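You operate a simulated robot arm through the tools that you are given. There is no shell and no other tool. Be economical: measure what you need, move in short steps, check, and stop when the job is done.

The job below is to be done with a simulated two-armed robot. You get a single attempt, and the scene is never put back.

## Task
Put the filter marked "mesh" from the shelf under the blue groove on the shelf under the spray bench. Count the pleated filters on the shelf under the red groove, then put as many of the grey inserts from the shelf under the red groove on the air bay of the side bench. Take the lid off the black tin and lay it down on the top of the stock counter. Open the drawer of the stock counter, take the 9 grey mixer insert from the top of the stock counter and leave it in the inside of the drawer of the stock counter, then shut the drawer. Put one of the black nozzles from the shelf under the spray bench on the top between the two grooves. Turn the gap selector to off. Any order will do. Set down upright: filter, grey insert.

The check looks at the end state, three seconds after you hand in, the way a careful person would. Anything else that was tipped, shoved, dropped, spilled or broken makes it a failure. Lids that push on must go on centred and level and be pressed home; caps that screw on are set level and turned clockwise until they are tight.

## Robot
Two 7-joint arms with four-finger grippers on one trunk, on a base that drives. Base frame: it is fixed to the floor where the robot stands at the start and does not move with it; the origin is under the middle of the robot, x ahead of it, y to its left, z up; the surface under the hand at the start is at about z = 86. Lengths are in cm, angles in degrees, forces in N, time in s.
The left shoulder is at the start at [4, 18.1, 105.5], the right one opposite. With the tool pointing down near the work surface each hand reaches from about 30 to 84 cm from the robot's upright axis, wherever it stands, measured 20 degrees to its own side. Places, roughly: air bay of the side bench [50, -130, 80]; black nozzle [-150, 125, 50]; black tin [25, 250, 100]; drawer of the stock counter [40, 250, 70]; filter [50, 0, 50]; gap selector [-170, -190, 120]; grey insert [50, 150, 50]; grey mixer insert [50, 250, 100]; inside of the drawer of the stock counter [40, 250, 70]; pleated filter [50, 100, 50]; shelf under the spray bench [-160, 60, 60]; top between the two grooves [50, 0, 90]. Payload 3.67 kg a hand.
The tool frame of a hand sits at the grasp point between the pads (the TCP): z along the fingers, y along the line on which they close. The tips reach 2.8 cm beyond it. The gripper opens to 11.2 cm. The gripper's body begins 7.3 cm behind the TCP.
Orientation is told as [roll, pitch, yaw] about the base's x, y, z axes, in that order, counted from this pose: with the fingers straight down and closing along the base's y, the tool's x points along the base's -x, its y along +y and its z along -z.

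## Interface
- The arms move only by the tool drive_tool. It takes "left_commands", "right_commands" or both (then of equal length, played together; a hand with none holds still); each is a list of rows, each a list of 7 numbers: the shift along the tool's x, y, z in cm, then the turn, a rotation vector about the tool's x, y, z in degrees, then the closure in counts, from 0 (fully open) to 255 (shut). In form: [[dx, dy, dz, wx, wy, wz, hand], ...]. A call has 1 to 10 rows; each row is the pose to reach, as a shift and turn from the pose commanded when the call began, along the tool's axes at that moment. Each row takes 0.2 s and may step no farther than 5 cm and 8.6 degrees from the row before; otherwise, or with a gripper value out of range, the whole call is refused. A pose out of reach is approached as far as the arm can. The call stops where the force on the tool passes 40 N (or 10 N more than at its start, if that is more) or the arm is blocked; 0.2 s more then pass. The fingers move at their own pace and stop on an object; they squeeze with about 31 N. The grip force told is the motor's: it shows also when the fingers shut on nothing. Time passes only in rows, and 0.2 s behind the last, so rows that repeat a pose let the fingers close. The reply holds the time, the measured pose of the TCP, the force on the tool along the base axes, the opening and the grip force, in the units named above and with some noise, with the torque about the TCP (base axes, N m) and any sound that the robot's microphone picked up, and new pictures: "show" is both (left out), scene, wrist or none (wrist: the cameras of the hands that moved).
- Cameras (640 x 400 px; columns grow to the right, rows downward): "scene" is now at [11.21, -0.26, 129.1]; the picture's right is [-0.04, -1.00, 0.00], its down [-0.50, 0.02, -0.86] and it looks along [0.86, -0.03, -0.50] (base axes); focal length 214 px, centre (320, 200). "left" rides on the left gripper at [6, 1.8, -10.4] in its tool frame; the picture's right is [-0.29, 0.96, 0.00], its down [-0.80, -0.24, -0.55] and it looks along [-0.53, -0.16, 0.83] (tool axes); focal length 234 px, centre (320, 200). "right" rides on the right gripper at [6, -1.8, -10.4] in its tool frame; the picture's right is [0.29, 0.96, 0.00], its down [-0.80, 0.24, -0.55] and it looks along [-0.53, 0.16, 0.83] (tool axes); focal length 234 px, centre (320, 200). There is no depth. A picture from a camera that has moved, and an enlarged one, comes with that camera's place and axes in the base frame and with its lens.
- move_column(by): slides the trunk up (or, below 0, down) by that many cm; the arms and the scene camera ride with it, the base frame stays. It gives what a move gives, with no picture.
- drive_base(legs): drives the robot by 1 to 6 legs, each [ahead, left, turn to the left] in cm, cm and degrees, along the robot's own axes; the way and the turn of a leg run together, so that a leg with both is an arc; at most 150 cm and 180 degrees a leg. The arms and the cameras ride along, it lands a little off, and it stops where it bumps. It gives what a move gives, and a new picture of the scene camera.
- head_to(pan, tilt): turns the head with the scene camera to pan (to the left, within 86 degrees either way) and tilt (down, from -29 to 69), counted from straight ahead of the robot. It gives what a move gives, and a new picture of the scene camera.
- zoom(camera, box): a new picture of the part [left, top, right, bottom] of that camera's present view, enlarged. The clock stands still meanwhile.
- close_job(): hands the job in; it is judged then, once.

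Work in short steps. Places have to be worked out from the pictures, the camera data and where the tool is seen: move nearer, look again, correct. Check each grasp and each placing, and mend what went wrong. You have 207 turns and 260 pictures in all, those below and enlarged ones among them. Open the grippers and draw the arms clear of the work before you hand the job in, unless the task says otherwise.

The tools are called as a command line: name --argument value ..., lists and objects as JSON in quotes. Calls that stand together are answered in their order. drive_tool: Moves the arms, as the interface text tells. Its arguments: {"type":"object","properties":{"left_commands":{"type":"array"},"right_commands":{"type":"array"},"show":{"type":"string","enum":["both","scene","wrist","none"]}},"required":[]} The other tools are called the same way: move_column (by) slides the trunk up or down; drive_base (legs) drives the base; head_to (pan, tilt) turns the head that bears the scene camera; zoom (camera, box) takes an enlarged picture of a part of a camera's view; close_job () hands the job in.

At the start:

```text
time: 0.0
left_eef_pos: [48.71, 32.31, 105.68]
left_tcp_rot: [0.0, 0.0, 0.0]
left_contact_force: [-0.4, -0.4, 0.0]
left_ft_torque: [-0.02, 0.0, 0.01]
left_opening: 11.2
left_finger_force: 0.0
right_eef_pos: [48.4, -15.25, 112.71]
right_tcp_rot: [0.0, 0.0, 0.0]
right_contact_force: [0.6, -0.1, 0.2]
right_ft_torque: [-0.01, -0.05, 0.01]
right_opening: 11.21
right_finger_force: 0.1
trunk travel left (down, up): [-17.5, 33.9]
robot x, y, heading: [0.02, -0.05, 0.1]
head pan, tilt: [-2.2, 30.3]
```

scene: 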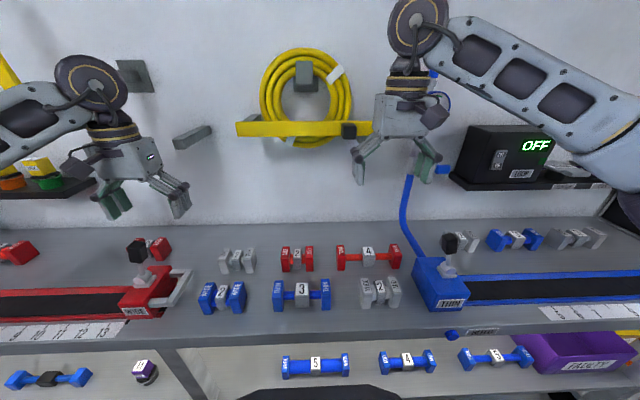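
right: 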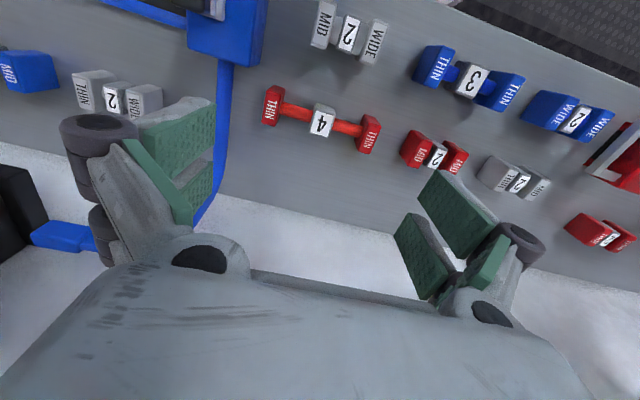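
left: 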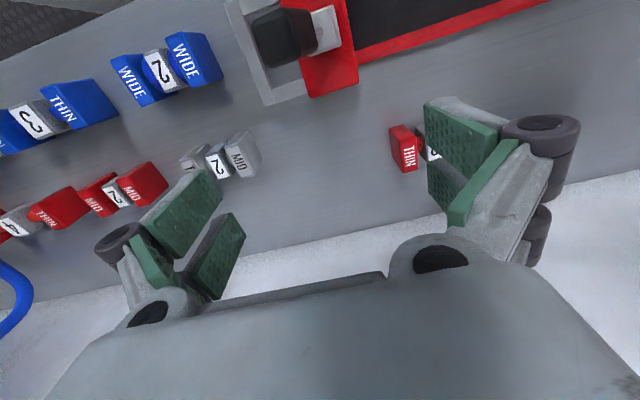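

The pictures show the top between the two grooves with inserts, and a shelf under it. I look around first, to the left and the right.

head_to --pan 60 --tilt 30

head_to --pan -60 --tilt 30

head_to --pan 0 --tilt 55

```text
time: 1.3
left_eef_pos: [48.82, 32.29, 105.8]
left_tcp_rot: [0.0, 0.0, 0.0]
left_contact_force: [1.1, -0.4, -0.6]
left_ft_torque: [-0.02, 0.0, -0.02]
left_opening: 11.2
left_finger_force: 0.1
right_eef_pos: [48.23, -15.26, 112.63]
right_tcp_rot: [-0.1, 0.0, 0.0]
right_contact_force: [-0.1, 0.0, -0.1]
right_ft_torque: [0.01, 0.01, 0.0]
right_opening: 11.21
right_finger_force: 0.1
trunk travel left (down, up): [-17.5, 33.9]
robot x, y, heading: [0.13, -0.13, 0.1]
head pan, tilt: [60.0, 30.0]
camera scene: at [6.72, 7.91, 129.14], right [0.87, -0.5, 0.0], down [-0.25, -0.43, -0.87], along [0.43, 0.75, -0.5], focal length 214 px, centre (320, 200)
```

scene: 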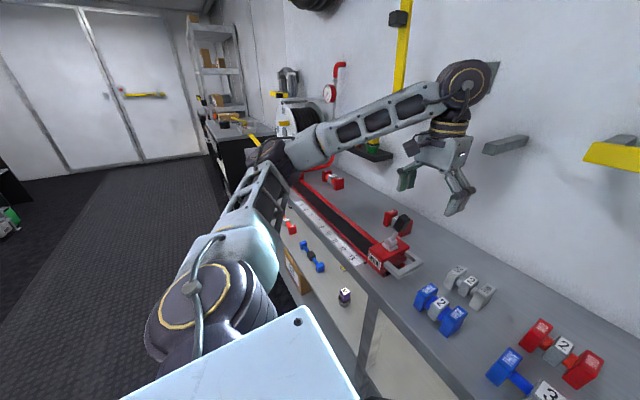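

```text
time: 3.3
left_eef_pos: [48.81, 32.2, 105.72]
left_tcp_rot: [-0.1, -0.1, 0.1]
left_contact_force: [0.8, 0.2, 0.2]
left_ft_torque: [0.0, 0.02, 0.01]
left_opening: 11.19
left_finger_force: 0.1
right_eef_pos: [48.39, -15.27, 112.69]
right_tcp_rot: [0.0, 0.0, 0.0]
right_contact_force: [0.1, 0.4, -0.9]
right_ft_torque: [-0.02, 0.02, 0.0]
right_opening: 11.2
right_finger_force: 0.1
trunk travel left (down, up): [-17.5, 33.9]
robot x, y, heading: [0.13, -0.22, -0.0]
head pan, tilt: [-60.0, 30.0]
camera scene: at [6.71, -7.74, 129.15], right [-0.87, -0.5, 0.0], down [-0.25, 0.43, -0.87], along [0.43, -0.75, -0.5], focal length 214 px, centre (320, 200)
```

scene: 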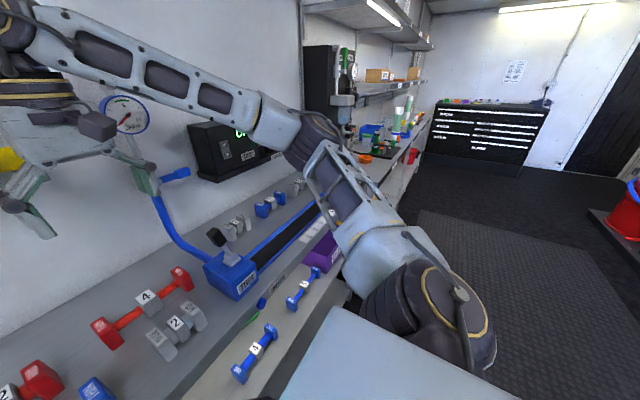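

```text
time: 4.6
left_eef_pos: [48.85, 32.26, 105.73]
left_tcp_rot: [0.1, 0.1, 0.0]
left_contact_force: [0.5, -0.6, 0.0]
left_ft_torque: [-0.03, -0.03, 0.0]
left_opening: 11.19
left_finger_force: 0.1
right_eef_pos: [48.33, -15.21, 112.66]
right_tcp_rot: [0.0, -0.1, 0.0]
right_contact_force: [-0.6, -0.2, 0.9]
right_ft_torque: [-0.02, -0.02, 0.01]
right_opening: 11.21
right_finger_force: 0.1
trunk travel left (down, up): [-17.5, 33.9]
robot x, y, heading: [0.09, -0.09, 0.1]
head pan, tilt: [0.0, 55.0]
camera scene: at [9.4, 0.08, 125.54], right [0.0, -1.0, 0.0], down [-0.82, 0.0, -0.57], along [0.57, 0.0, -0.82], focal length 214 px, centre (320, 200)
```

scene: 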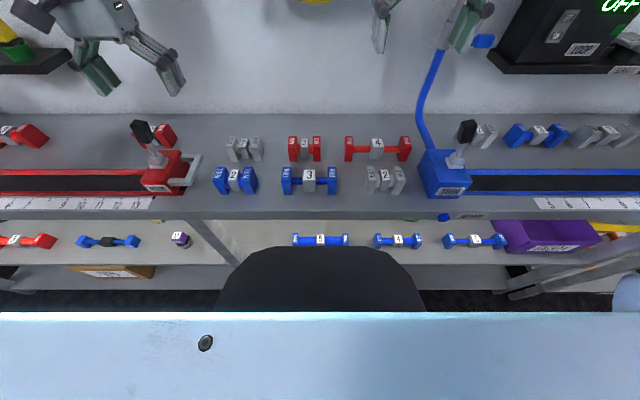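

Shelf objects sit under the bench at x≈43. I back off for a better view of both shelves and look.

drive_base --legs '[[-60, 0, 0]]'

head_to --pan 0 --tilt 35

head_to --pan 50 --tilt 30

head_to --pan -50 --tilt 30

```text
time: 8.1
left_eef_pos: [-11.28, 32.28, 105.79]
left_tcp_rot: [0.0, 0.1, -0.3]
left_contact_force: [-0.2, -0.1, 0.2]
left_ft_torque: [0.02, 0.0, -0.01]
left_opening: 11.21
left_finger_force: 0.0
right_eef_pos: [-12.06, -15.38, 112.71]
right_tcp_rot: [0.0, -0.1, -0.3]
right_contact_force: [0.0, 0.0, -0.7]
right_ft_torque: [0.04, -0.03, 0.01]
right_opening: 11.2
right_finger_force: 0.0
trunk travel left (down, up): [-17.5, 33.9]
robot x, y, heading: [-60.21, 0.11, -0.3]
head pan, tilt: [0.0, 55.0]
camera scene: at [-50.85, 0.17, 125.55], right [0.0, -1.0, 0.0], down [-0.82, 0.0, -0.57], along [0.57, 0.0, -0.82], focal length 214 px, centre (320, 200)
```

scene: 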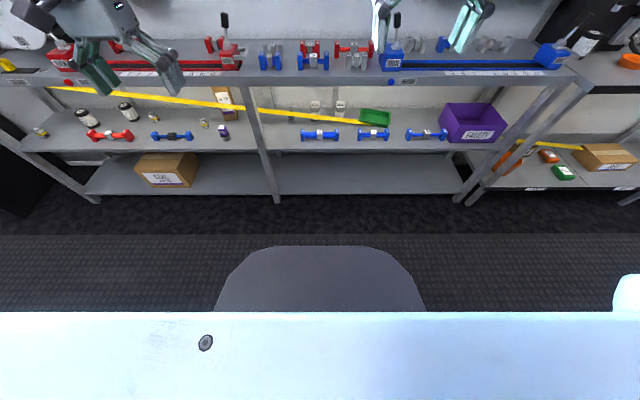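

```text
time: 8.9
left_eef_pos: [-11.29, 32.1, 105.75]
left_tcp_rot: [0.0, 0.0, -0.2]
left_contact_force: [-0.2, 0.1, -0.7]
left_ft_torque: [0.0, 0.01, -0.01]
left_opening: 11.2
left_finger_force: 0.0
right_eef_pos: [-11.9, -15.38, 112.58]
right_tcp_rot: [0.0, 0.0, -0.3]
right_contact_force: [0.2, -0.3, -0.5]
right_ft_torque: [-0.01, 0.01, -0.03]
right_opening: 11.22
right_finger_force: 0.1
trunk travel left (down, up): [-17.5, 33.9]
robot x, y, heading: [-60.14, 0.23, -0.0]
head pan, tilt: [0.0, 35.0]
camera scene: at [-49.18, 0.16, 128.36], right [0.0, -1.0, 0.0], down [-0.57, 0.0, -0.82], along [0.82, 0.0, -0.57], focal length 214 px, centre (320, 200)
```

scene: 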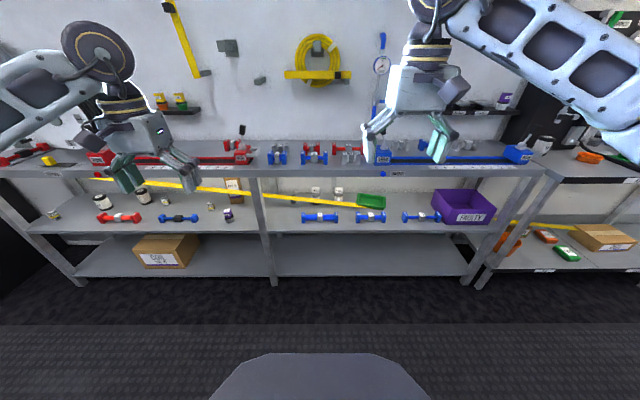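

```text
time: 10.1
left_eef_pos: [-11.35, 32.29, 105.78]
left_tcp_rot: [-0.1, 0.0, -0.1]
left_contact_force: [0.0, 0.3, -0.1]
left_ft_torque: [0.0, 0.01, 0.02]
left_opening: 11.19
left_finger_force: 0.1
right_eef_pos: [-11.94, -15.28, 112.63]
right_tcp_rot: [0.0, 0.0, -0.2]
right_contact_force: [0.0, -0.2, -1.2]
right_ft_torque: [0.02, 0.04, -0.01]
right_opening: 11.19
right_finger_force: 0.0
trunk travel left (down, up): [-17.5, 33.9]
robot x, y, heading: [-60.42, 0.02, -0.1]
head pan, tilt: [50.0, 30.0]
camera scene: at [-52.16, 7.09, 129.14], right [0.76, -0.65, 0.0], down [-0.32, -0.38, -0.87], along [0.56, 0.66, -0.5], focal length 214 px, centre (320, 200)
```

scene: 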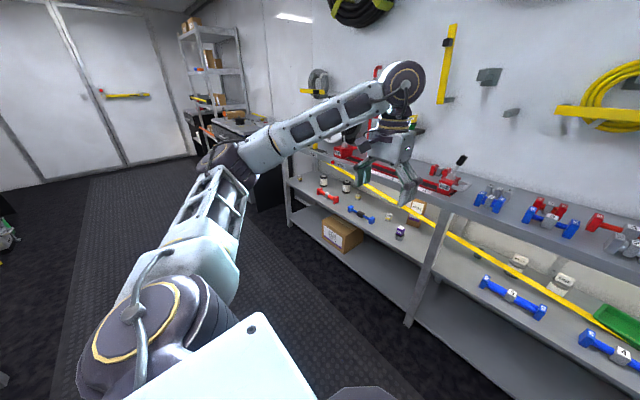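

```text
time: 11.9
left_eef_pos: [-11.17, 32.29, 105.7]
left_tcp_rot: [0.0, 0.0, -0.2]
left_contact_force: [0.5, -0.4, -0.4]
left_ft_torque: [0.0, 0.0, -0.02]
left_opening: 11.2
left_finger_force: 0.1
right_eef_pos: [-11.96, -15.44, 112.53]
right_tcp_rot: [0.0, 0.1, -0.1]
right_contact_force: [0.7, -0.1, 0.6]
right_ft_torque: [0.0, -0.01, 0.0]
right_opening: 11.23
right_finger_force: 0.1
trunk travel left (down, up): [-17.5, 33.9]
robot x, y, heading: [-60.18, -0.09, -0.2]
head pan, tilt: [-50.0, 30.0]
camera scene: at [-52.21, -6.75, 129.15], right [-0.77, -0.64, 0.0], down [-0.32, 0.38, -0.87], along [0.55, -0.67, -0.5], focal length 214 px, centre (320, 200)
```

scene: 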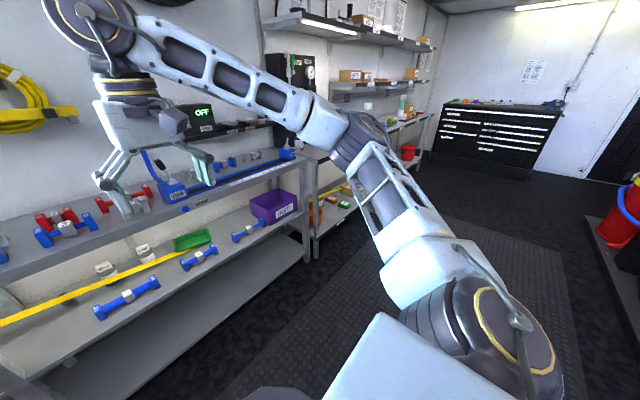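

I look straight at the shelves and zoom in on the two canisters at the back of the blue shelf and the items on the red shelf.

head_to --pan 0 --tilt 40

zoom --camera "scene" --box '[280, 140, 440, 240]'

zoom --camera "scene" --box '[20, 130, 260, 280]'

```text
time: 13.1
left_eef_pos: [-11.39, 32.25, 105.69]
left_tcp_rot: [0.0, 0.0, -0.2]
left_contact_force: [-0.9, 0.1, 0.0]
left_ft_torque: [-0.02, -0.01, 0.02]
left_opening: 11.19
left_finger_force: 0.0
right_eef_pos: [-12.01, -15.36, 112.66]
right_tcp_rot: [-0.1, -0.1, -0.2]
right_contact_force: [0.2, 1.0, 0.1]
right_ft_torque: [0.0, -0.02, 0.0]
right_opening: 11.22
right_finger_force: 0.2
trunk travel left (down, up): [-17.5, 33.9]
robot x, y, heading: [-60.24, -0.23, -0.2]
head pan, tilt: [0.0, 40.0]
camera scene: at [-49.5, 0.15, 127.61], right [0.0, -1.0, 0.0], down [-0.64, 0.0, -0.77], along [0.77, 0.0, -0.64], focal length 214 px, centre (320, 200)
```

scene: 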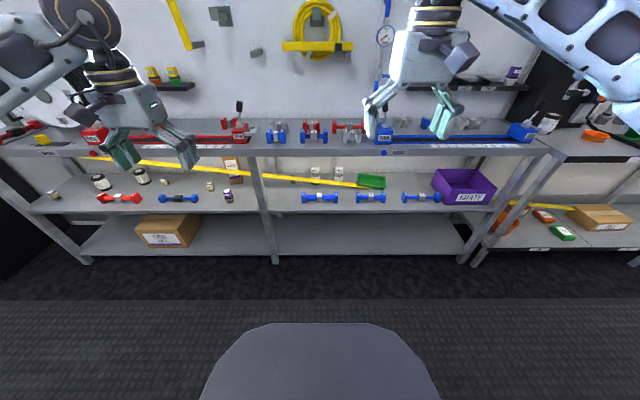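

```text
4.00 times, centred on (360, 190) of scene
camera zoom: at [-49.5, 0.15, 127.61], right [0.0, -1.0, 0.0], down [-0.64, 0.0, -0.77], along [0.77, 0.0, -0.64], focal length 858 px, centre (160, 240)
```

zoom: 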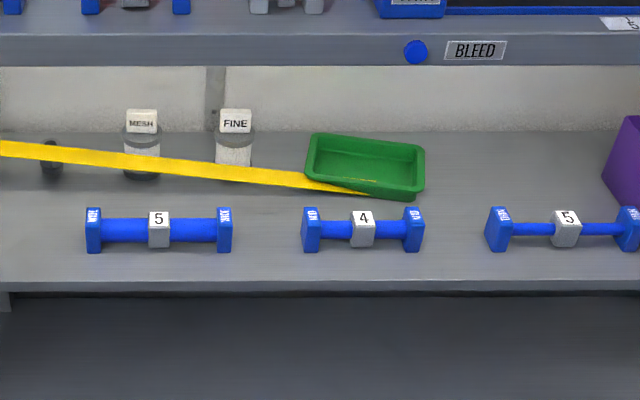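

```text
2.67 times, centred on (140, 205) of scene
camera zoom: at [-49.5, 0.15, 127.61], right [0.0, -1.0, 0.0], down [-0.64, 0.0, -0.77], along [0.77, 0.0, -0.64], focal length 572 px, centre (800, 187)
```

zoom: 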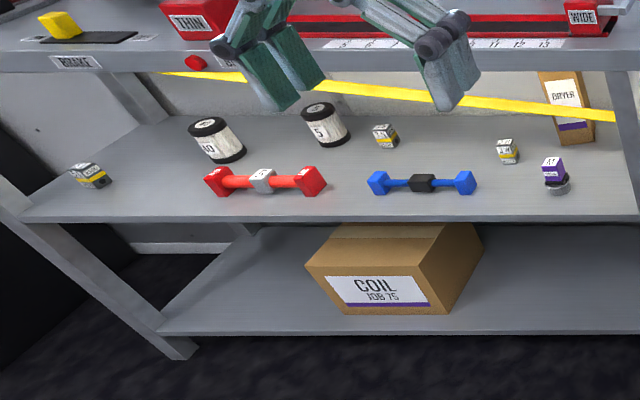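

Two white cylinders with numbers look like pleated filters; "MESH" is at about (60, 3, 50). The yellow strap needs a lower look, so I drop the trunk and look level.

move_column --by -17

head_to --pan 0 --tilt 28

zoom --camera "scene" --box '[20, 130, 260, 280]'

zoom --camera "scene" --box '[230, 130, 470, 280]'

```text
time: 15.0
left_eef_pos: [-11.31, 32.21, 88.7]
left_tcp_rot: [0.0, 0.1, -0.2]
left_contact_force: [-1.2, -0.5, 0.2]
left_ft_torque: [0.01, 0.01, 0.01]
left_opening: 11.19
left_finger_force: 0.1
right_eef_pos: [-12.0, -15.34, 95.72]
right_tcp_rot: [0.1, 0.0, -0.2]
right_contact_force: [0.6, 0.3, 0.3]
right_ft_torque: [0.0, -0.02, -0.03]
right_opening: 11.2
right_finger_force: 0.1
trunk travel left (down, up): [-0.5, 50.9]
robot x, y, heading: [-60.04, 0.02, -0.5]
head pan, tilt: [0.0, 40.0]
```

```text
time: 15.7
left_eef_pos: [-11.24, 32.15, 88.75]
left_tcp_rot: [0.0, -0.1, -0.1]
left_contact_force: [-0.1, 0.7, 0.1]
left_ft_torque: [0.02, 0.0, -0.01]
left_opening: 11.18
left_finger_force: 0.0
right_eef_pos: [-12.02, -15.32, 95.55]
right_tcp_rot: [-0.1, 0.0, -0.2]
right_contact_force: [-0.4, -0.6, -0.6]
right_ft_torque: [0.02, -0.03, 0.02]
right_opening: 11.21
right_finger_force: 0.0
trunk travel left (down, up): [-0.5, 50.9]
robot x, y, heading: [-60.07, 0.08, 0.1]
head pan, tilt: [0.0, 28.0]
camera scene: at [-48.89, 0.16, 112.47], right [0.0, -1.0, 0.0], down [-0.47, 0.0, -0.88], along [0.88, 0.0, -0.47], focal length 214 px, centre (320, 200)
```

scene: 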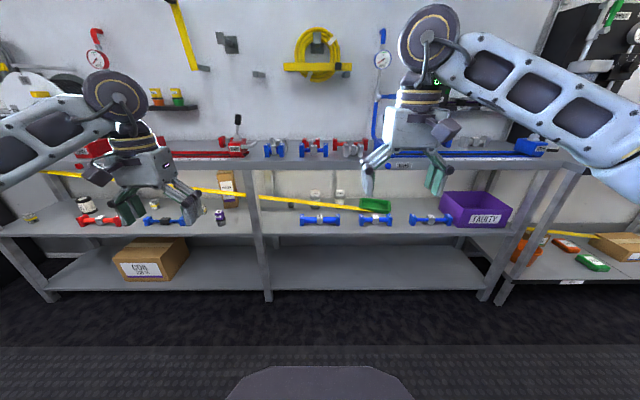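

```text
2.67 times, centred on (140, 205) of scene
camera zoom: at [-48.89, 0.16, 112.47], right [0.0, -1.0, 0.0], down [-0.47, 0.0, -0.88], along [0.88, 0.0, -0.47], focal length 572 px, centre (800, 187)
```

zoom: 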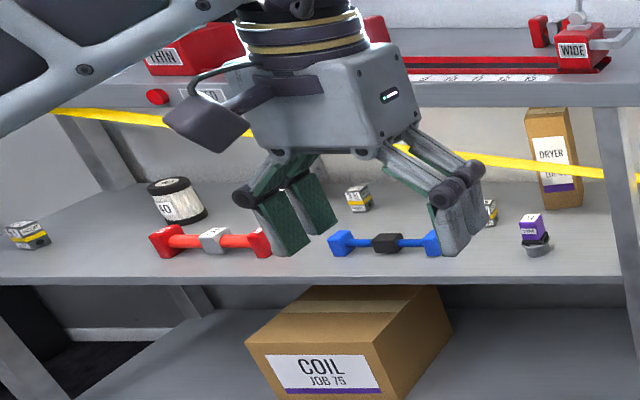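

```text
2.67 times, centred on (350, 205) of scene
camera zoom: at [-48.89, 0.16, 112.47], right [0.0, -1.0, 0.0], down [-0.47, 0.0, -0.88], along [0.88, 0.0, -0.47], focal length 572 px, centre (240, 187)
```

zoom: 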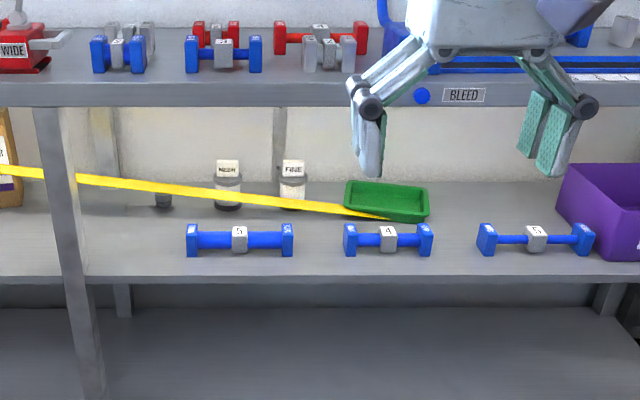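

The yellow thing is a diagonal bar running from upper left down to the green tray, in front of the MESH filter. Now I raise the trunk and turn round to survey the spray bench.

move_column --by 12

drive_base --legs '[[0, 0, 175]]'

head_to --pan 50 --tilt 15

head_to --pan -50 --tilt 25

```text
time: 17.2
left_eef_pos: [-11.2, 32.27, 100.63]
left_tcp_rot: [0.0, 0.0, -0.2]
left_contact_force: [-0.3, -0.1, -0.7]
left_ft_torque: [0.04, 0.0, -0.01]
left_opening: 11.19
left_finger_force: 0.1
right_eef_pos: [-11.92, -15.34, 107.51]
right_tcp_rot: [-0.1, 0.1, -0.2]
right_contact_force: [0.0, -0.8, -0.2]
right_ft_torque: [0.03, 0.0, -0.02]
right_opening: 11.18
right_finger_force: 0.1
trunk travel left (down, up): [-12.5, 38.9]
robot x, y, heading: [-59.82, -0.26, -0.0]
head pan, tilt: [0.0, 28.0]
```

```text
time: 25.5
left_eef_pos: [-111.98, -26.84, 100.71]
left_tcp_rot: [0.0, 0.0, 174.0]
left_contact_force: [-0.3, -1.2, -0.7]
left_ft_torque: [0.02, 0.0, -0.01]
left_opening: 11.19
left_finger_force: 0.0
right_eef_pos: [-106.66, 20.35, 107.57]
right_tcp_rot: [0.0, 0.0, 174.1]
right_contact_force: [0.0, 0.5, -0.2]
right_ft_torque: [0.0, 0.0, 0.01]
right_opening: 11.21
right_finger_force: 0.0
trunk travel left (down, up): [-12.5, 38.9]
robot x, y, heading: [-60.34, 0.27, 174.2]
head pan, tilt: [0.0, 28.0]
camera scene: at [-71.13, 1.35, 124.4], right [0.1, 0.99, 0.0], down [0.47, -0.05, -0.88], along [-0.88, 0.09, -0.47], focal length 214 px, centre (320, 200)
```

scene: 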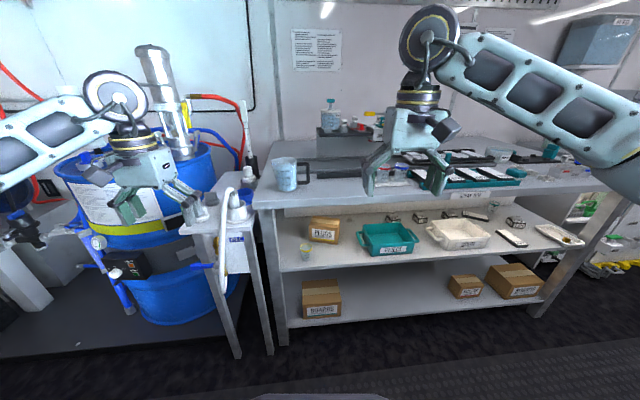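

```text
time: 26.7
left_eef_pos: [-112.05, -26.76, 100.61]
left_tcp_rot: [0.0, -0.1, 174.1]
left_contact_force: [-0.4, 0.4, -0.3]
left_ft_torque: [0.01, -0.02, 0.01]
left_opening: 11.19
left_finger_force: 0.0
right_eef_pos: [-106.61, 20.33, 107.52]
right_tcp_rot: [-0.1, 0.0, 174.0]
right_contact_force: [-0.1, 0.3, -0.2]
right_ft_torque: [-0.01, -0.01, 0.02]
right_opening: 11.21
right_finger_force: 0.1
trunk travel left (down, up): [-12.5, 38.9]
robot x, y, heading: [-60.01, 0.39, 174.0]
head pan, tilt: [50.0, 15.0]
camera scene: at [-68.79, -6.08, 126.5], right [-0.69, 0.72, 0.0], down [0.19, 0.18, -0.97], along [-0.7, -0.67, -0.26], focal length 214 px, centre (320, 200)
```

scene: 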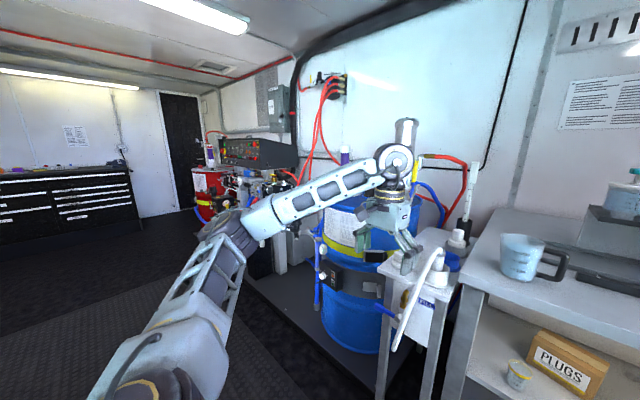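

```text
time: 28.4
left_eef_pos: [-112.06, -26.77, 100.77]
left_tcp_rot: [0.0, 0.0, 174.0]
left_contact_force: [-0.8, 0.9, 0.5]
left_ft_torque: [-0.03, 0.02, 0.02]
left_opening: 11.2
left_finger_force: 0.1
right_eef_pos: [-106.59, 20.32, 107.55]
right_tcp_rot: [0.0, -0.1, 174.0]
right_contact_force: [0.1, -0.6, -0.1]
right_ft_torque: [0.0, 0.0, -0.02]
right_opening: 11.23
right_finger_force: 0.0
trunk travel left (down, up): [-12.5, 38.9]
robot x, y, heading: [-60.59, 0.16, 174.1]
head pan, tilt: [-50.0, 25.0]
camera scene: at [-67.22, 8.04, 124.88], right [0.83, 0.56, 0.0], down [0.24, -0.35, -0.91], along [-0.51, 0.75, -0.42], focal length 214 px, centre (320, 200)
```

scene: 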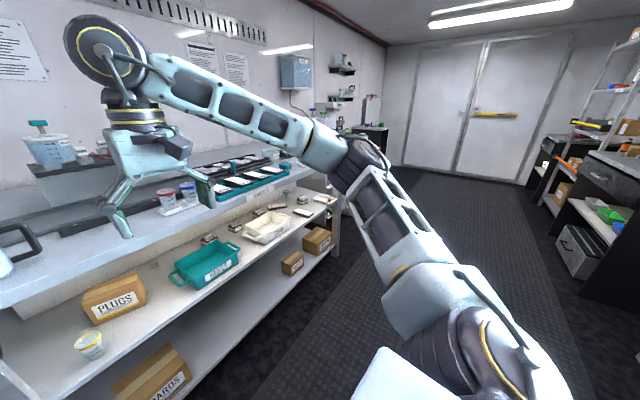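

The spray bench shelf is ahead; nozzles should be near y=125. I drive sideways along it to see the shelf straight on.

drive_base --legs '[[0, 0, 6], [0, -105, 0]]'

head_to --pan 0 --tilt 35

zoom --camera "scene" --box '[180, 140, 500, 340]'

```text
time: 34.5
left_eef_pos: [-108.74, 72.88, 100.6]
left_tcp_rot: [0.0, 0.1, 179.4]
left_contact_force: [-0.3, -0.2, -0.1]
left_ft_torque: [0.0, 0.06, 0.0]
left_opening: 11.18
left_finger_force: 0.2
right_eef_pos: [-107.71, 120.37, 107.58]
right_tcp_rot: [0.0, 0.1, 179.4]
right_contact_force: [0.6, 0.0, -0.6]
right_ft_torque: [-0.02, 0.01, -0.02]
right_opening: 11.22
right_finger_force: 0.1
trunk travel left (down, up): [-12.5, 38.9]
robot x, y, heading: [-59.71, 104.55, 179.6]
head pan, tilt: [-50.0, 25.0]
camera scene: at [-67.31, 111.82, 124.87], right [0.77, 0.63, 0.0], down [0.27, -0.33, -0.91], along [-0.57, 0.7, -0.42], focal length 214 px, centre (320, 200)
```

scene: 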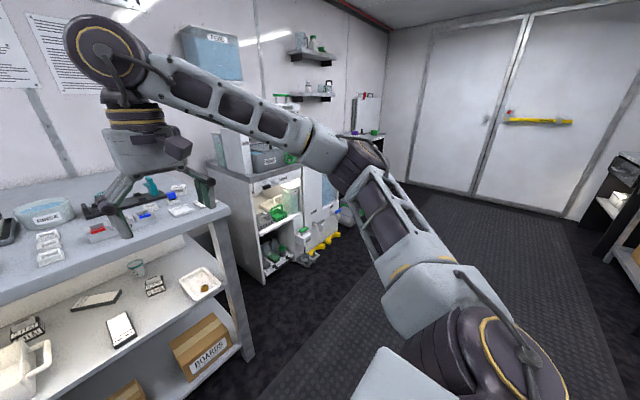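

```text
time: 35.7
left_eef_pos: [-108.78, 72.84, 100.66]
left_tcp_rot: [0.1, 0.0, 179.3]
left_contact_force: [-0.2, 0.5, -0.6]
left_ft_torque: [0.02, -0.02, 0.01]
left_opening: 11.18
left_finger_force: 0.1
right_eef_pos: [-107.77, 120.33, 107.45]
right_tcp_rot: [-0.1, 0.0, 179.5]
right_contact_force: [0.4, -0.3, -0.4]
right_ft_torque: [0.01, 0.01, 0.0]
right_opening: 11.22
right_finger_force: 0.0
trunk travel left (down, up): [-12.5, 38.9]
robot x, y, heading: [-59.31, 104.49, 179.4]
head pan, tilt: [0.0, 35.0]
camera scene: at [-70.27, 104.76, 123.3], right [0.01, 1.0, 0.0], down [0.57, -0.01, -0.82], along [-0.82, 0.01, -0.57], focal length 214 px, centre (320, 200)
```

scene: 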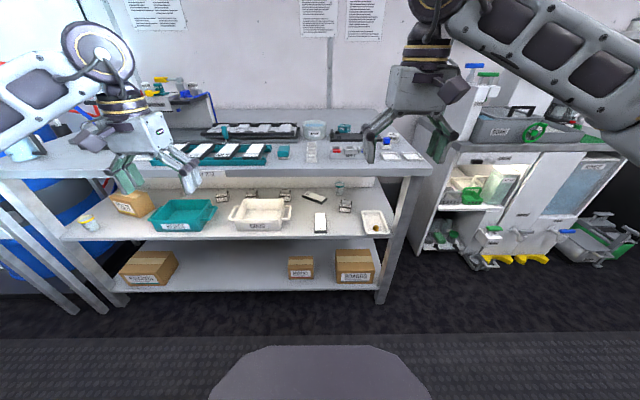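

```text
2.00 times, centred on (340, 240) of scene
camera zoom: at [-70.27, 104.76, 123.3], right [0.01, 1.0, 0.0], down [0.57, -0.01, -0.82], along [-0.82, 0.01, -0.57], focal length 429 px, centre (280, 120)
```

zoom: 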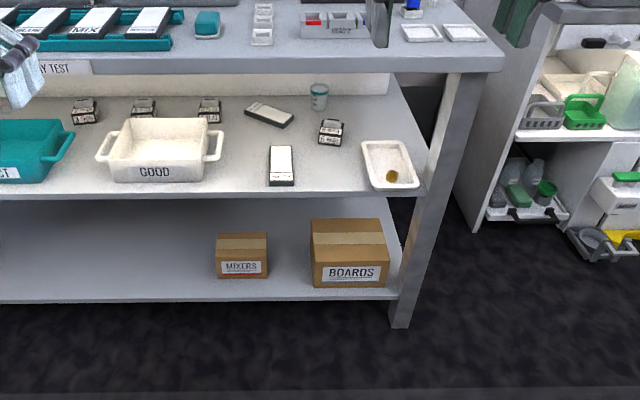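

Small black blocks with labels lie on the shelf. I zoom in on them.

zoom --camera "scene" --box '[300, 175, 396, 235]'

zoom --camera "scene" --box '[200, 165, 312, 235]'

```text
6.67 times, centred on (348, 205) of scene
camera zoom: at [-70.27, 104.76, 123.3], right [0.01, 1.0, 0.0], down [0.57, -0.01, -0.82], along [-0.82, 0.01, -0.57], focal length 1430 px, centre (133, 167)
```

zoom: 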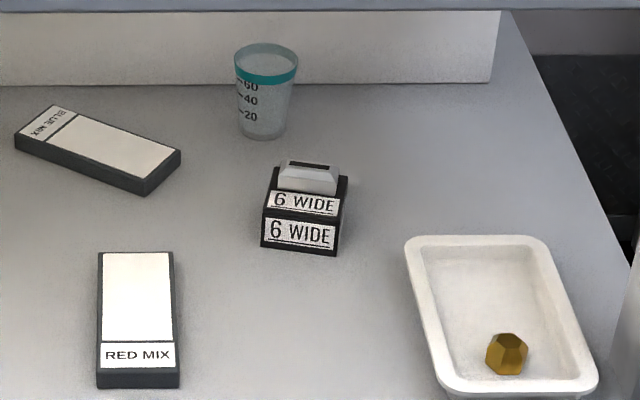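

```text
5.71 times, centred on (256, 200) of scene
camera zoom: at [-70.27, 104.76, 123.3], right [0.01, 1.0, 0.0], down [0.57, -0.01, -0.82], along [-0.82, 0.01, -0.57], focal length 1226 px, centre (686, 200)
```

zoom: 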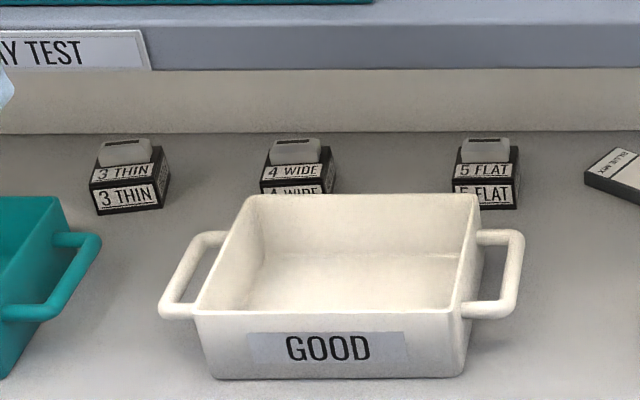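

Four black nozzles: "3 THIN, 4 WIDE, 5 FLAT, 6 WIDE"; 6 WIDE stands free at about (-151, 117). I drive closer and bring the right hand down and pitched forward in front of the shelf.

drive_base --legs '[[18, 0, 0]]'

drive_tool --right_commands '[[3, 0, 3, 0, -6, 0, 0], [6, 0, 7, 0, -14, 0, 0], [8, 0, 11, 0, -22, 0, 0], [8, 0, 15, 0, -30, 0, 0], [8, 0, 19, 0, -38, 0, 0], [8, 0, 23, 0, -45, 0, 0], [8, 0, 27, 0, -50, 0, 0], [8, 0, 31, 0, -50, 0, 0], [8, 0, 34, 0, -50, 0, 0]]' --show "both"

```text
time: 37.3
left_eef_pos: [-126.76, 72.94, 100.58]
left_tcp_rot: [-0.1, 0.1, 179.4]
left_contact_force: [-0.7, 0.4, -0.9]
left_ft_torque: [0.01, -0.04, 0.01]
left_opening: 11.22
left_finger_force: 0.0
right_eef_pos: [-125.85, 120.45, 107.48]
right_tcp_rot: [0.0, 0.0, 179.6]
right_contact_force: [-0.2, -0.4, -0.4]
right_ft_torque: [-0.02, -0.05, 0.05]
right_opening: 11.2
right_finger_force: 0.0
trunk travel left (down, up): [-12.5, 38.9]
robot x, y, heading: [-77.56, 104.49, 179.5]
head pan, tilt: [0.0, 35.0]
camera scene: at [-88.44, 104.93, 123.28], right [0.01, 1.0, 0.0], down [0.57, -0.01, -0.82], along [-0.82, 0.01, -0.57], focal length 214 px, centre (320, 200)
```

scene: 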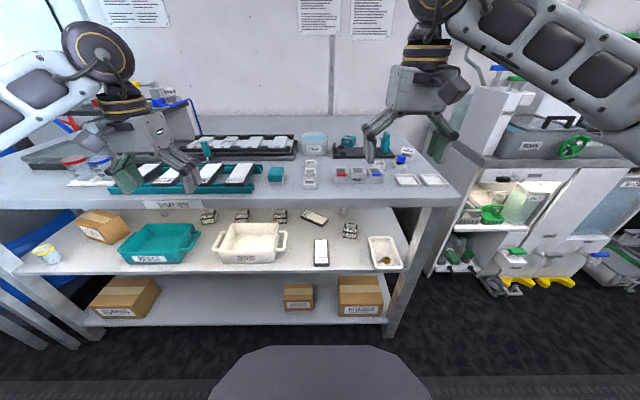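

```text
time: 39.3
left_eef_pos: [-126.64, 72.89, 100.46]
left_tcp_rot: [-0.1, 0.2, 179.4]
left_contact_force: [0.3, -0.3, -0.6]
left_ft_torque: [0.04, -0.04, 0.0]
left_opening: 11.19
left_finger_force: 0.1
right_eef_pos: [-120.85, 117.84, 71.02]
right_tcp_rot: [1.1, -49.3, 178.5]
right_contact_force: [1.8, 7.3, -5.1]
right_ft_torque: [-0.32, 0.6, 0.48]
right_opening: 11.16
right_finger_force: 0.0
right hand out of reach, approached as far as the arm can: row 4, 5, 6, 7, 8, 9
trunk travel left (down, up): [-12.5, 38.9]
robot x, y, heading: [-77.71, 104.78, 179.3]
head pan, tilt: [0.0, 35.0]
camera scene: at [-88.38, 104.73, 123.29], right [0.01, 1.0, 0.0], down [0.57, 0.0, -0.82], along [-0.82, 0.01, -0.57], focal length 214 px, centre (320, 200)
camera right: at [-108.98, 119.68, 73.22], right [0.18, -0.96, -0.2], down [-0.1, -0.23, 0.97], along [-0.98, -0.15, -0.14], focal length 234 px, centre (320, 200)
```

scene: 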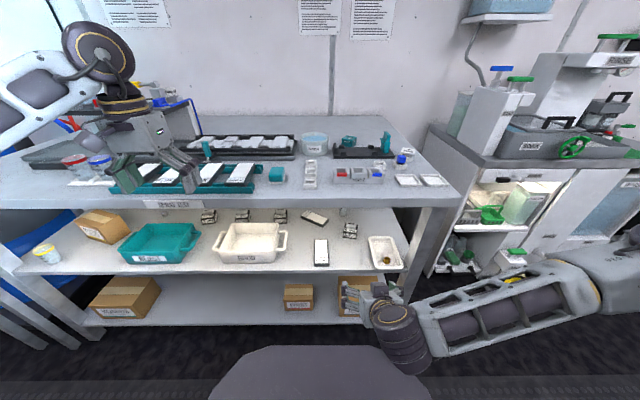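
right: 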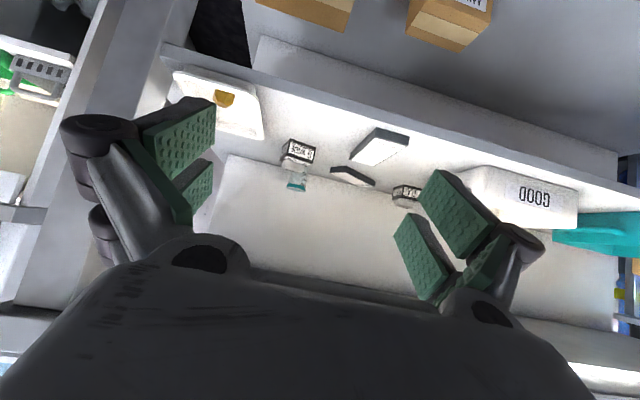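

From both cameras I get the 6 WIDE nozzle's front at (-159, 119, 57), shelf top z≈53.6. The hand was held a bit too near the body; I move it forward to just before the shelf, pitch to 55°, and partly close to 9 cm.

drive_tool --right_commands '[[-1.2, 0, 3.8, 0, -1, 0, 50], [-2.4, 0, 7.5, 0, -2, 0, 50], [-3.6, 0, 11.2, 0, -3, 0, 50], [-4.8, 0, 15, 0, -4, 0, 50], [-5.8, 0, 18.6, 0, -5, 0, 50], [-5.8, 0, 18.6, 0, -5, 0, 50]]' --show "wrist"

```text
time: 40.7
left_eef_pos: [-126.69, 73.05, 100.78]
left_tcp_rot: [0.0, 0.0, 179.4]
left_contact_force: [0.2, 0.7, 0.1]
left_ft_torque: [0.0, 0.01, 0.0]
left_opening: 11.22
left_finger_force: 0.1
right_eef_pos: [-139.28, 118.75, 63.86]
right_tcp_rot: [-0.1, -54.9, 179.4]
right_contact_force: [-0.2, 0.4, 0.9]
right_ft_torque: [-0.01, 0.01, -0.01]
right_opening: 8.99
right_finger_force: 0.2
trunk travel left (down, up): [-12.5, 38.9]
robot x, y, heading: [-77.58, 105.2, 179.5]
head pan, tilt: [0.0, 35.0]
camera right: at [-127.17, 120.5, 64.9], right [0.16, -0.96, -0.24], down [-0.01, -0.24, 0.97], along [-0.99, -0.15, -0.04], focal length 234 px, centre (320, 200)
```

right: 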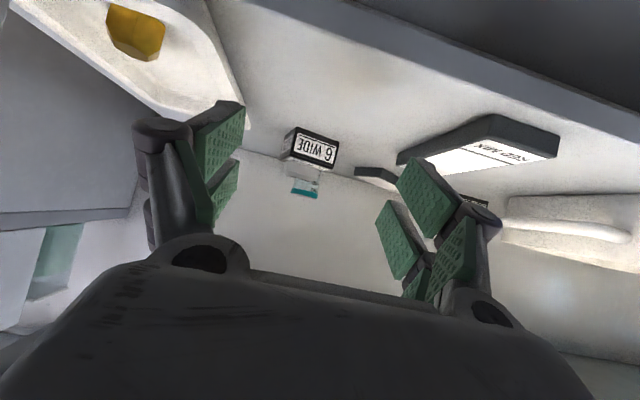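

The nozzle now reads as front (-160.5, 118, 56.7). I advance two thirds of the way and check alignment.

drive_tool --right_commands '[[-1.4, 0.1, 4.2, 0, 0, 0, 50], [-2.7, 0.2, 8.2, 0, 0, 0, 50], [-4, 0.3, 12.2, 0, 0, 0, 50], [-5, 0.4, 15, 0, 0, 0, 50]]' --show "wrist"

```text
time: 41.7
left_eef_pos: [-126.75, 72.98, 100.67]
left_tcp_rot: [0.0, 0.0, 179.4]
left_contact_force: [0.2, 0.0, 0.9]
left_ft_torque: [0.01, -0.02, -0.01]
left_opening: 11.21
left_finger_force: 0.1
right_eef_pos: [-154.17, 118.24, 59.2]
right_tcp_rot: [0.1, -54.9, 179.4]
right_contact_force: [-0.6, -0.1, 0.0]
right_ft_torque: [-0.01, 0.01, -0.01]
right_opening: 9.0
right_finger_force: 0.0
trunk travel left (down, up): [-12.5, 38.9]
robot x, y, heading: [-77.79, 105.02, 179.4]
head pan, tilt: [0.0, 35.0]
camera right: at [-142.23, 120.14, 60.3], right [0.16, -0.96, -0.24], down [-0.01, -0.24, 0.97], along [-0.99, -0.15, -0.04], focal length 234 px, centre (320, 200)
```

right: 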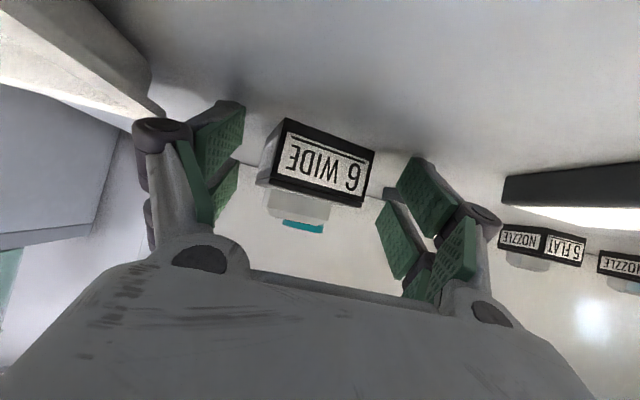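

The label size growth puts its front at x≈-157, centre ≈(-159.5, 118, 57.6). I advance the last 5 cm, close and lift slightly.

drive_tool --right_commands '[[-1.0, 0.1, 2.5, 0, 0, 0, 50], [-2.06, 0.1, 5.0, 0, 0, 0, 50], [-2.06, 0.1, 5.0, 0, 0, 0, 255], [-2.06, 0.1, 5.0, 0, 0, 0, 255], [-2.06, 0.1, 5.0, 0, 0, 0, 255], [-2.06, 0.1, 5.0, 0, 0, 0, 255]]' --show "wrist"

```text
time: 42.5
left_eef_pos: [-126.45, 72.93, 100.73]
left_tcp_rot: [-0.1, -0.1, 179.4]
left_contact_force: [-0.4, 0.2, 0.2]
left_ft_torque: [-0.02, -0.01, 0.01]
left_opening: 11.21
left_finger_force: 0.1
right_eef_pos: [-159.99, 118.13, 59.42]
right_tcp_rot: [0.2, -56.0, 179.3]
right_contact_force: [7.9, -0.8, 30.7]
right_ft_torque: [0.46, -0.24, 0.02]
right_opening: 5.79
right_finger_force: 30.8
trunk travel left (down, up): [-12.5, 38.9]
robot x, y, heading: [-77.47, 105.01, 179.5]
head pan, tilt: [0.0, 35.0]
stopped in row 4 (right hand): the force on the tool passed its limit at 43 N (the readings are from after the stop); the commanded pose is now the measured one
camera right: at [-147.91, 119.99, 60.35], right [0.15, -0.96, -0.24], down [0.01, -0.24, 0.97], along [-0.99, -0.15, -0.02], focal length 234 px, centre (320, 200)
```

right: 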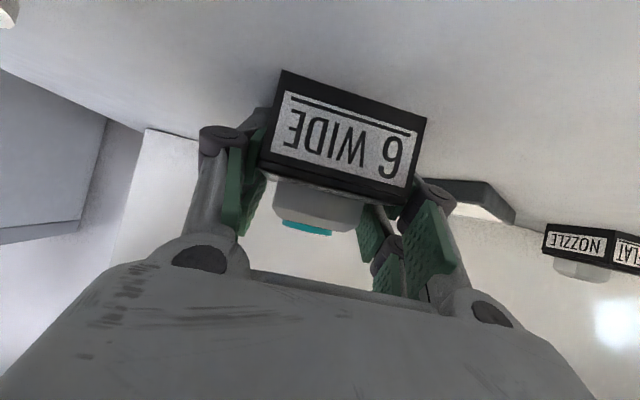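

Gripped (5.8 cm opening), with contact on the shelf below. I lift 3 cm, then check.

drive_tool --right_commands '[[-1.2, 0, -0.85, 0, 0, 0, 255], [-2.49, 0, -1.68, 0, 0, 0, 255], [-3.3, 0, -2.2, 0, 0, 0, 255]]' --show "wrist"

```text
time: 43.3
left_eef_pos: [-126.73, 72.98, 100.74]
left_tcp_rot: [0.0, 0.0, 179.4]
left_contact_force: [-0.5, -0.5, 0.2]
left_ft_torque: [0.0, -0.04, 0.05]
left_opening: 11.22
left_finger_force: 0.2
right_eef_pos: [-159.89, 118.2, 62.52]
right_tcp_rot: [0.0, -55.3, 179.3]
right_contact_force: [0.2, 0.0, -1.6]
right_ft_torque: [-0.01, 0.03, 0.0]
right_opening: 5.75
right_finger_force: 31.4
trunk travel left (down, up): [-12.5, 38.9]
robot x, y, heading: [-77.98, 104.8, 179.5]
head pan, tilt: [0.0, 35.0]
camera right: at [-147.82, 120.15, 63.47], right [0.15, -0.96, -0.24], down [0.0, -0.24, 0.97], along [-0.99, -0.15, -0.04], focal length 234 px, centre (320, 200)
```

right: 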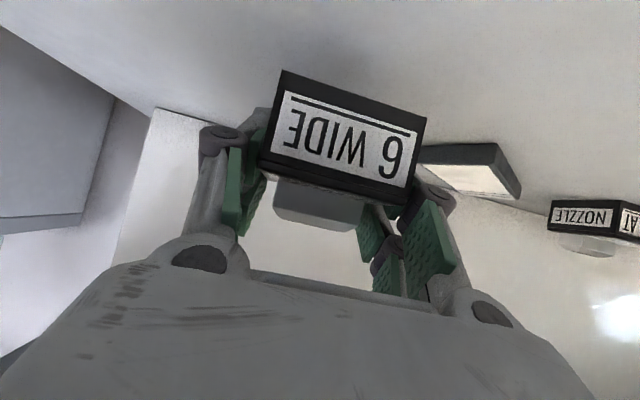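

Lifted cleanly. I withdraw 24 cm straight back out of the shelf, keeping the tilt.

drive_tool --right_commands '[[2.8, 0, -4.0, 0, 0, 0, 255], [5.5, 0, -8, 0, 0, 0, 255], [8.2, 0, -12, 0, 0, 0, 255], [11, 0, -16, 0, 0, 0, 255], [13.7, 0, -19.7, 0, 0, 0, 255], [13.7, 0, -19.7, 0, 0, 0, 255]]' --show "none"

drive_base --legs '[[-18, 0, 0], [0, 0, 90], [0, 0, 90]]'

```text
time: 44.7
left_eef_pos: [-126.76, 72.97, 100.63]
left_tcp_rot: [0.0, 0.2, 179.3]
left_contact_force: [0.4, -0.3, 0.1]
left_ft_torque: [0.03, -0.04, -0.01]
left_opening: 11.18
left_finger_force: 0.0
right_eef_pos: [-135.89, 117.76, 62.68]
right_tcp_rot: [-0.4, -55.0, 179.3]
right_contact_force: [0.3, -0.1, -1.6]
right_ft_torque: [-0.02, -0.03, 0.0]
right_opening: 5.76
right_finger_force: 30.5
right hand out of reach, approached as far as the arm can: row 5, 6
trunk travel left (down, up): [-12.5, 38.9]
robot x, y, heading: [-77.64, 104.9, 179.6]
head pan, tilt: [0.0, 35.0]
```

```text
time: 54.7
left_eef_pos: [-10.06, 135.86, 100.63]
left_tcp_rot: [0.0, 0.0, -1.1]
left_contact_force: [0.2, 0.2, -0.3]
left_ft_torque: [-0.03, 0.0, 0.0]
left_opening: 11.22
left_finger_force: 0.1
right_eef_pos: [-1.1, 91.16, 62.66]
right_tcp_rot: [-0.4, -55.0, -1.2]
right_contact_force: [0.3, 0.4, -2.2]
right_ft_torque: [0.02, 0.02, 0.0]
right_opening: 5.75
right_finger_force: 31.7
trunk travel left (down, up): [-12.5, 38.9]
robot x, y, heading: [-59.18, 105.05, -1.0]
head pan, tilt: [0.0, 35.0]
camera scene: at [-48.48, 104.47, 123.3], right [-0.02, -1.0, 0.0], down [-0.57, 0.01, -0.82], along [0.82, -0.02, -0.57], focal length 214 px, centre (320, 200)
```

scene: 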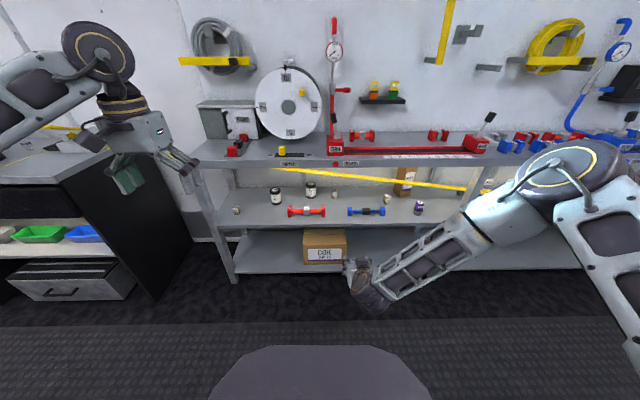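

Facing the red-groove shelf now. I zoom to count filters and read the small items.

zoom --camera "scene" --box '[224, 160, 352, 240]'

zoom --camera "scene" --box '[320, 160, 448, 240]'

```text
5.00 times, centred on (288, 200) of scene
camera zoom: at [-48.48, 104.47, 123.3], right [-0.02, -1.0, 0.0], down [-0.57, 0.01, -0.82], along [0.82, -0.02, -0.57], focal length 1072 px, centre (480, 200)
```

zoom: 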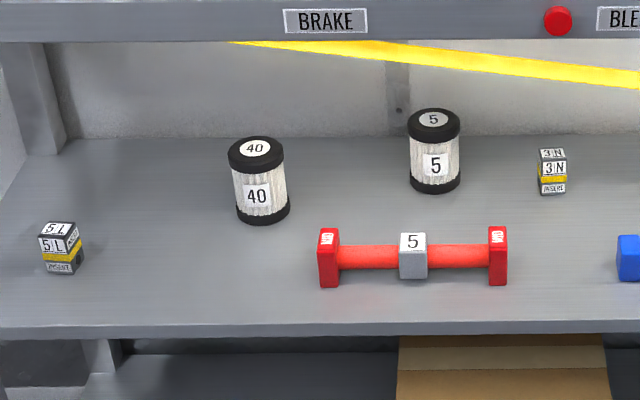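

```text
5.00 times, centred on (384, 200) of scene
camera zoom: at [-48.48, 104.47, 123.3], right [-0.02, -1.0, 0.0], down [-0.57, 0.01, -0.82], along [0.82, -0.02, -0.57], focal length 1072 px, centre (0, 200)
```

zoom: 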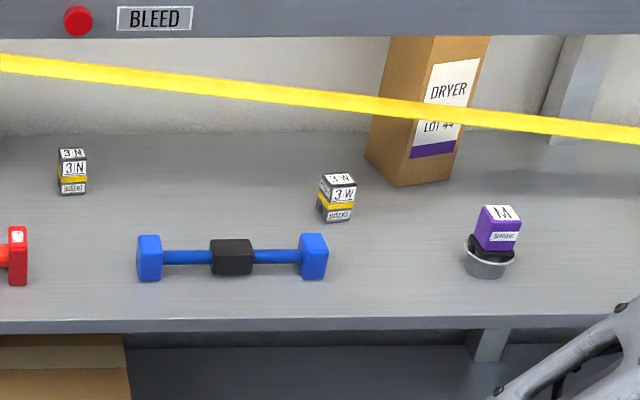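

Two pleated filters are seen (40 and 5), and three grey inserts (5L, 3N, 3W). First the nozzle: I raise the trunk and drive in front of the space between the grooves.

move_column --by 36

drive_base --legs '[[0, -80, 1], [22, 0, 0]]'

head_to --pan -15 --tilt 55

```text
time: 58.2
left_eef_pos: [-10.22, 135.91, 136.72]
left_tcp_rot: [0.0, 0.0, -1.0]
left_contact_force: [-0.1, -0.1, 0.1]
left_ft_torque: [-0.05, 0.03, -0.03]
left_opening: 11.19
left_finger_force: 0.0
right_eef_pos: [-1.17, 91.12, 98.7]
right_tcp_rot: [-0.3, -55.1, -1.2]
right_contact_force: [-0.7, 0.5, 0.3]
right_ft_torque: [-0.01, -0.03, -0.03]
right_opening: 5.78
right_finger_force: 31.4
trunk travel left (down, up): [-48.5, 2.9]
robot x, y, heading: [-59.42, 104.67, -1.2]
head pan, tilt: [0.0, 35.0]
```

```text
time: 63.9
left_eef_pos: [10.1, 57.4, 136.92]
left_tcp_rot: [0.0, -0.1, 0.0]
left_contact_force: [-0.8, 0.2, 0.2]
left_ft_torque: [0.01, -0.03, -0.01]
left_opening: 11.21
left_finger_force: 0.0
right_eef_pos: [19.99, 12.86, 98.96]
right_tcp_rot: [-0.3, -55.2, -0.3]
right_contact_force: [-0.8, 0.3, -1.1]
right_ft_torque: [0.03, -0.01, 0.03]
right_opening: 5.78
right_finger_force: 31.6
trunk travel left (down, up): [-48.5, 2.9]
robot x, y, heading: [-37.98, 25.29, -0.2]
head pan, tilt: [0.0, 35.0]
camera scene: at [-27.6, 25.32, 159.38], right [0.0, -1.0, 0.0], down [-0.57, 0.0, -0.82], along [0.82, 0.0, -0.57], focal length 214 px, centre (320, 200)
```

scene: 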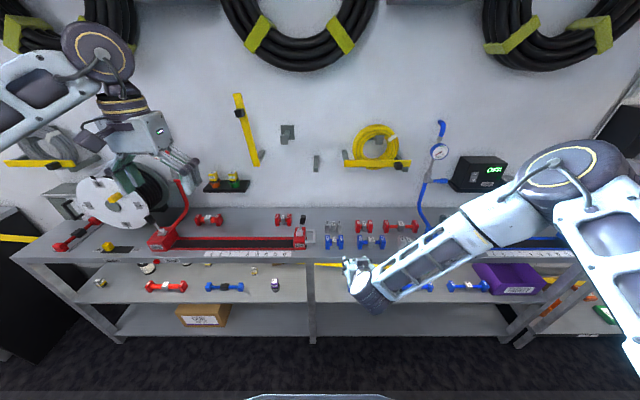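

```text
time: 64.7
left_eef_pos: [10.56, 57.53, 136.61]
left_tcp_rot: [0.0, 0.1, 0.0]
left_contact_force: [0.5, 0.5, 0.0]
left_ft_torque: [-0.02, 0.04, -0.03]
left_opening: 11.19
left_finger_force: 0.0
right_eef_pos: [20.2, 12.83, 98.72]
right_tcp_rot: [-0.3, -54.9, -0.2]
right_contact_force: [0.4, 0.7, -0.9]
right_ft_torque: [-0.03, 0.0, 0.03]
right_opening: 5.75
right_finger_force: 31.3
trunk travel left (down, up): [-48.5, 2.9]
robot x, y, heading: [-38.45, 25.0, -0.2]
head pan, tilt: [-15.0, 55.0]
camera scene: at [-29.04, 23.47, 156.53], right [-0.26, -0.97, 0.0], down [-0.79, 0.21, -0.57], along [0.55, -0.15, -0.82], focal length 214 px, centre (320, 200)
```

scene: 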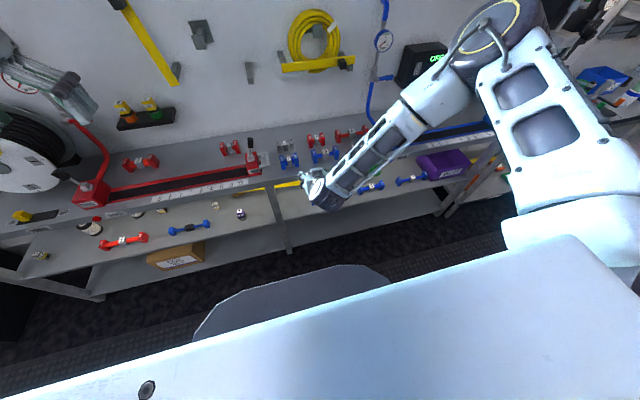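

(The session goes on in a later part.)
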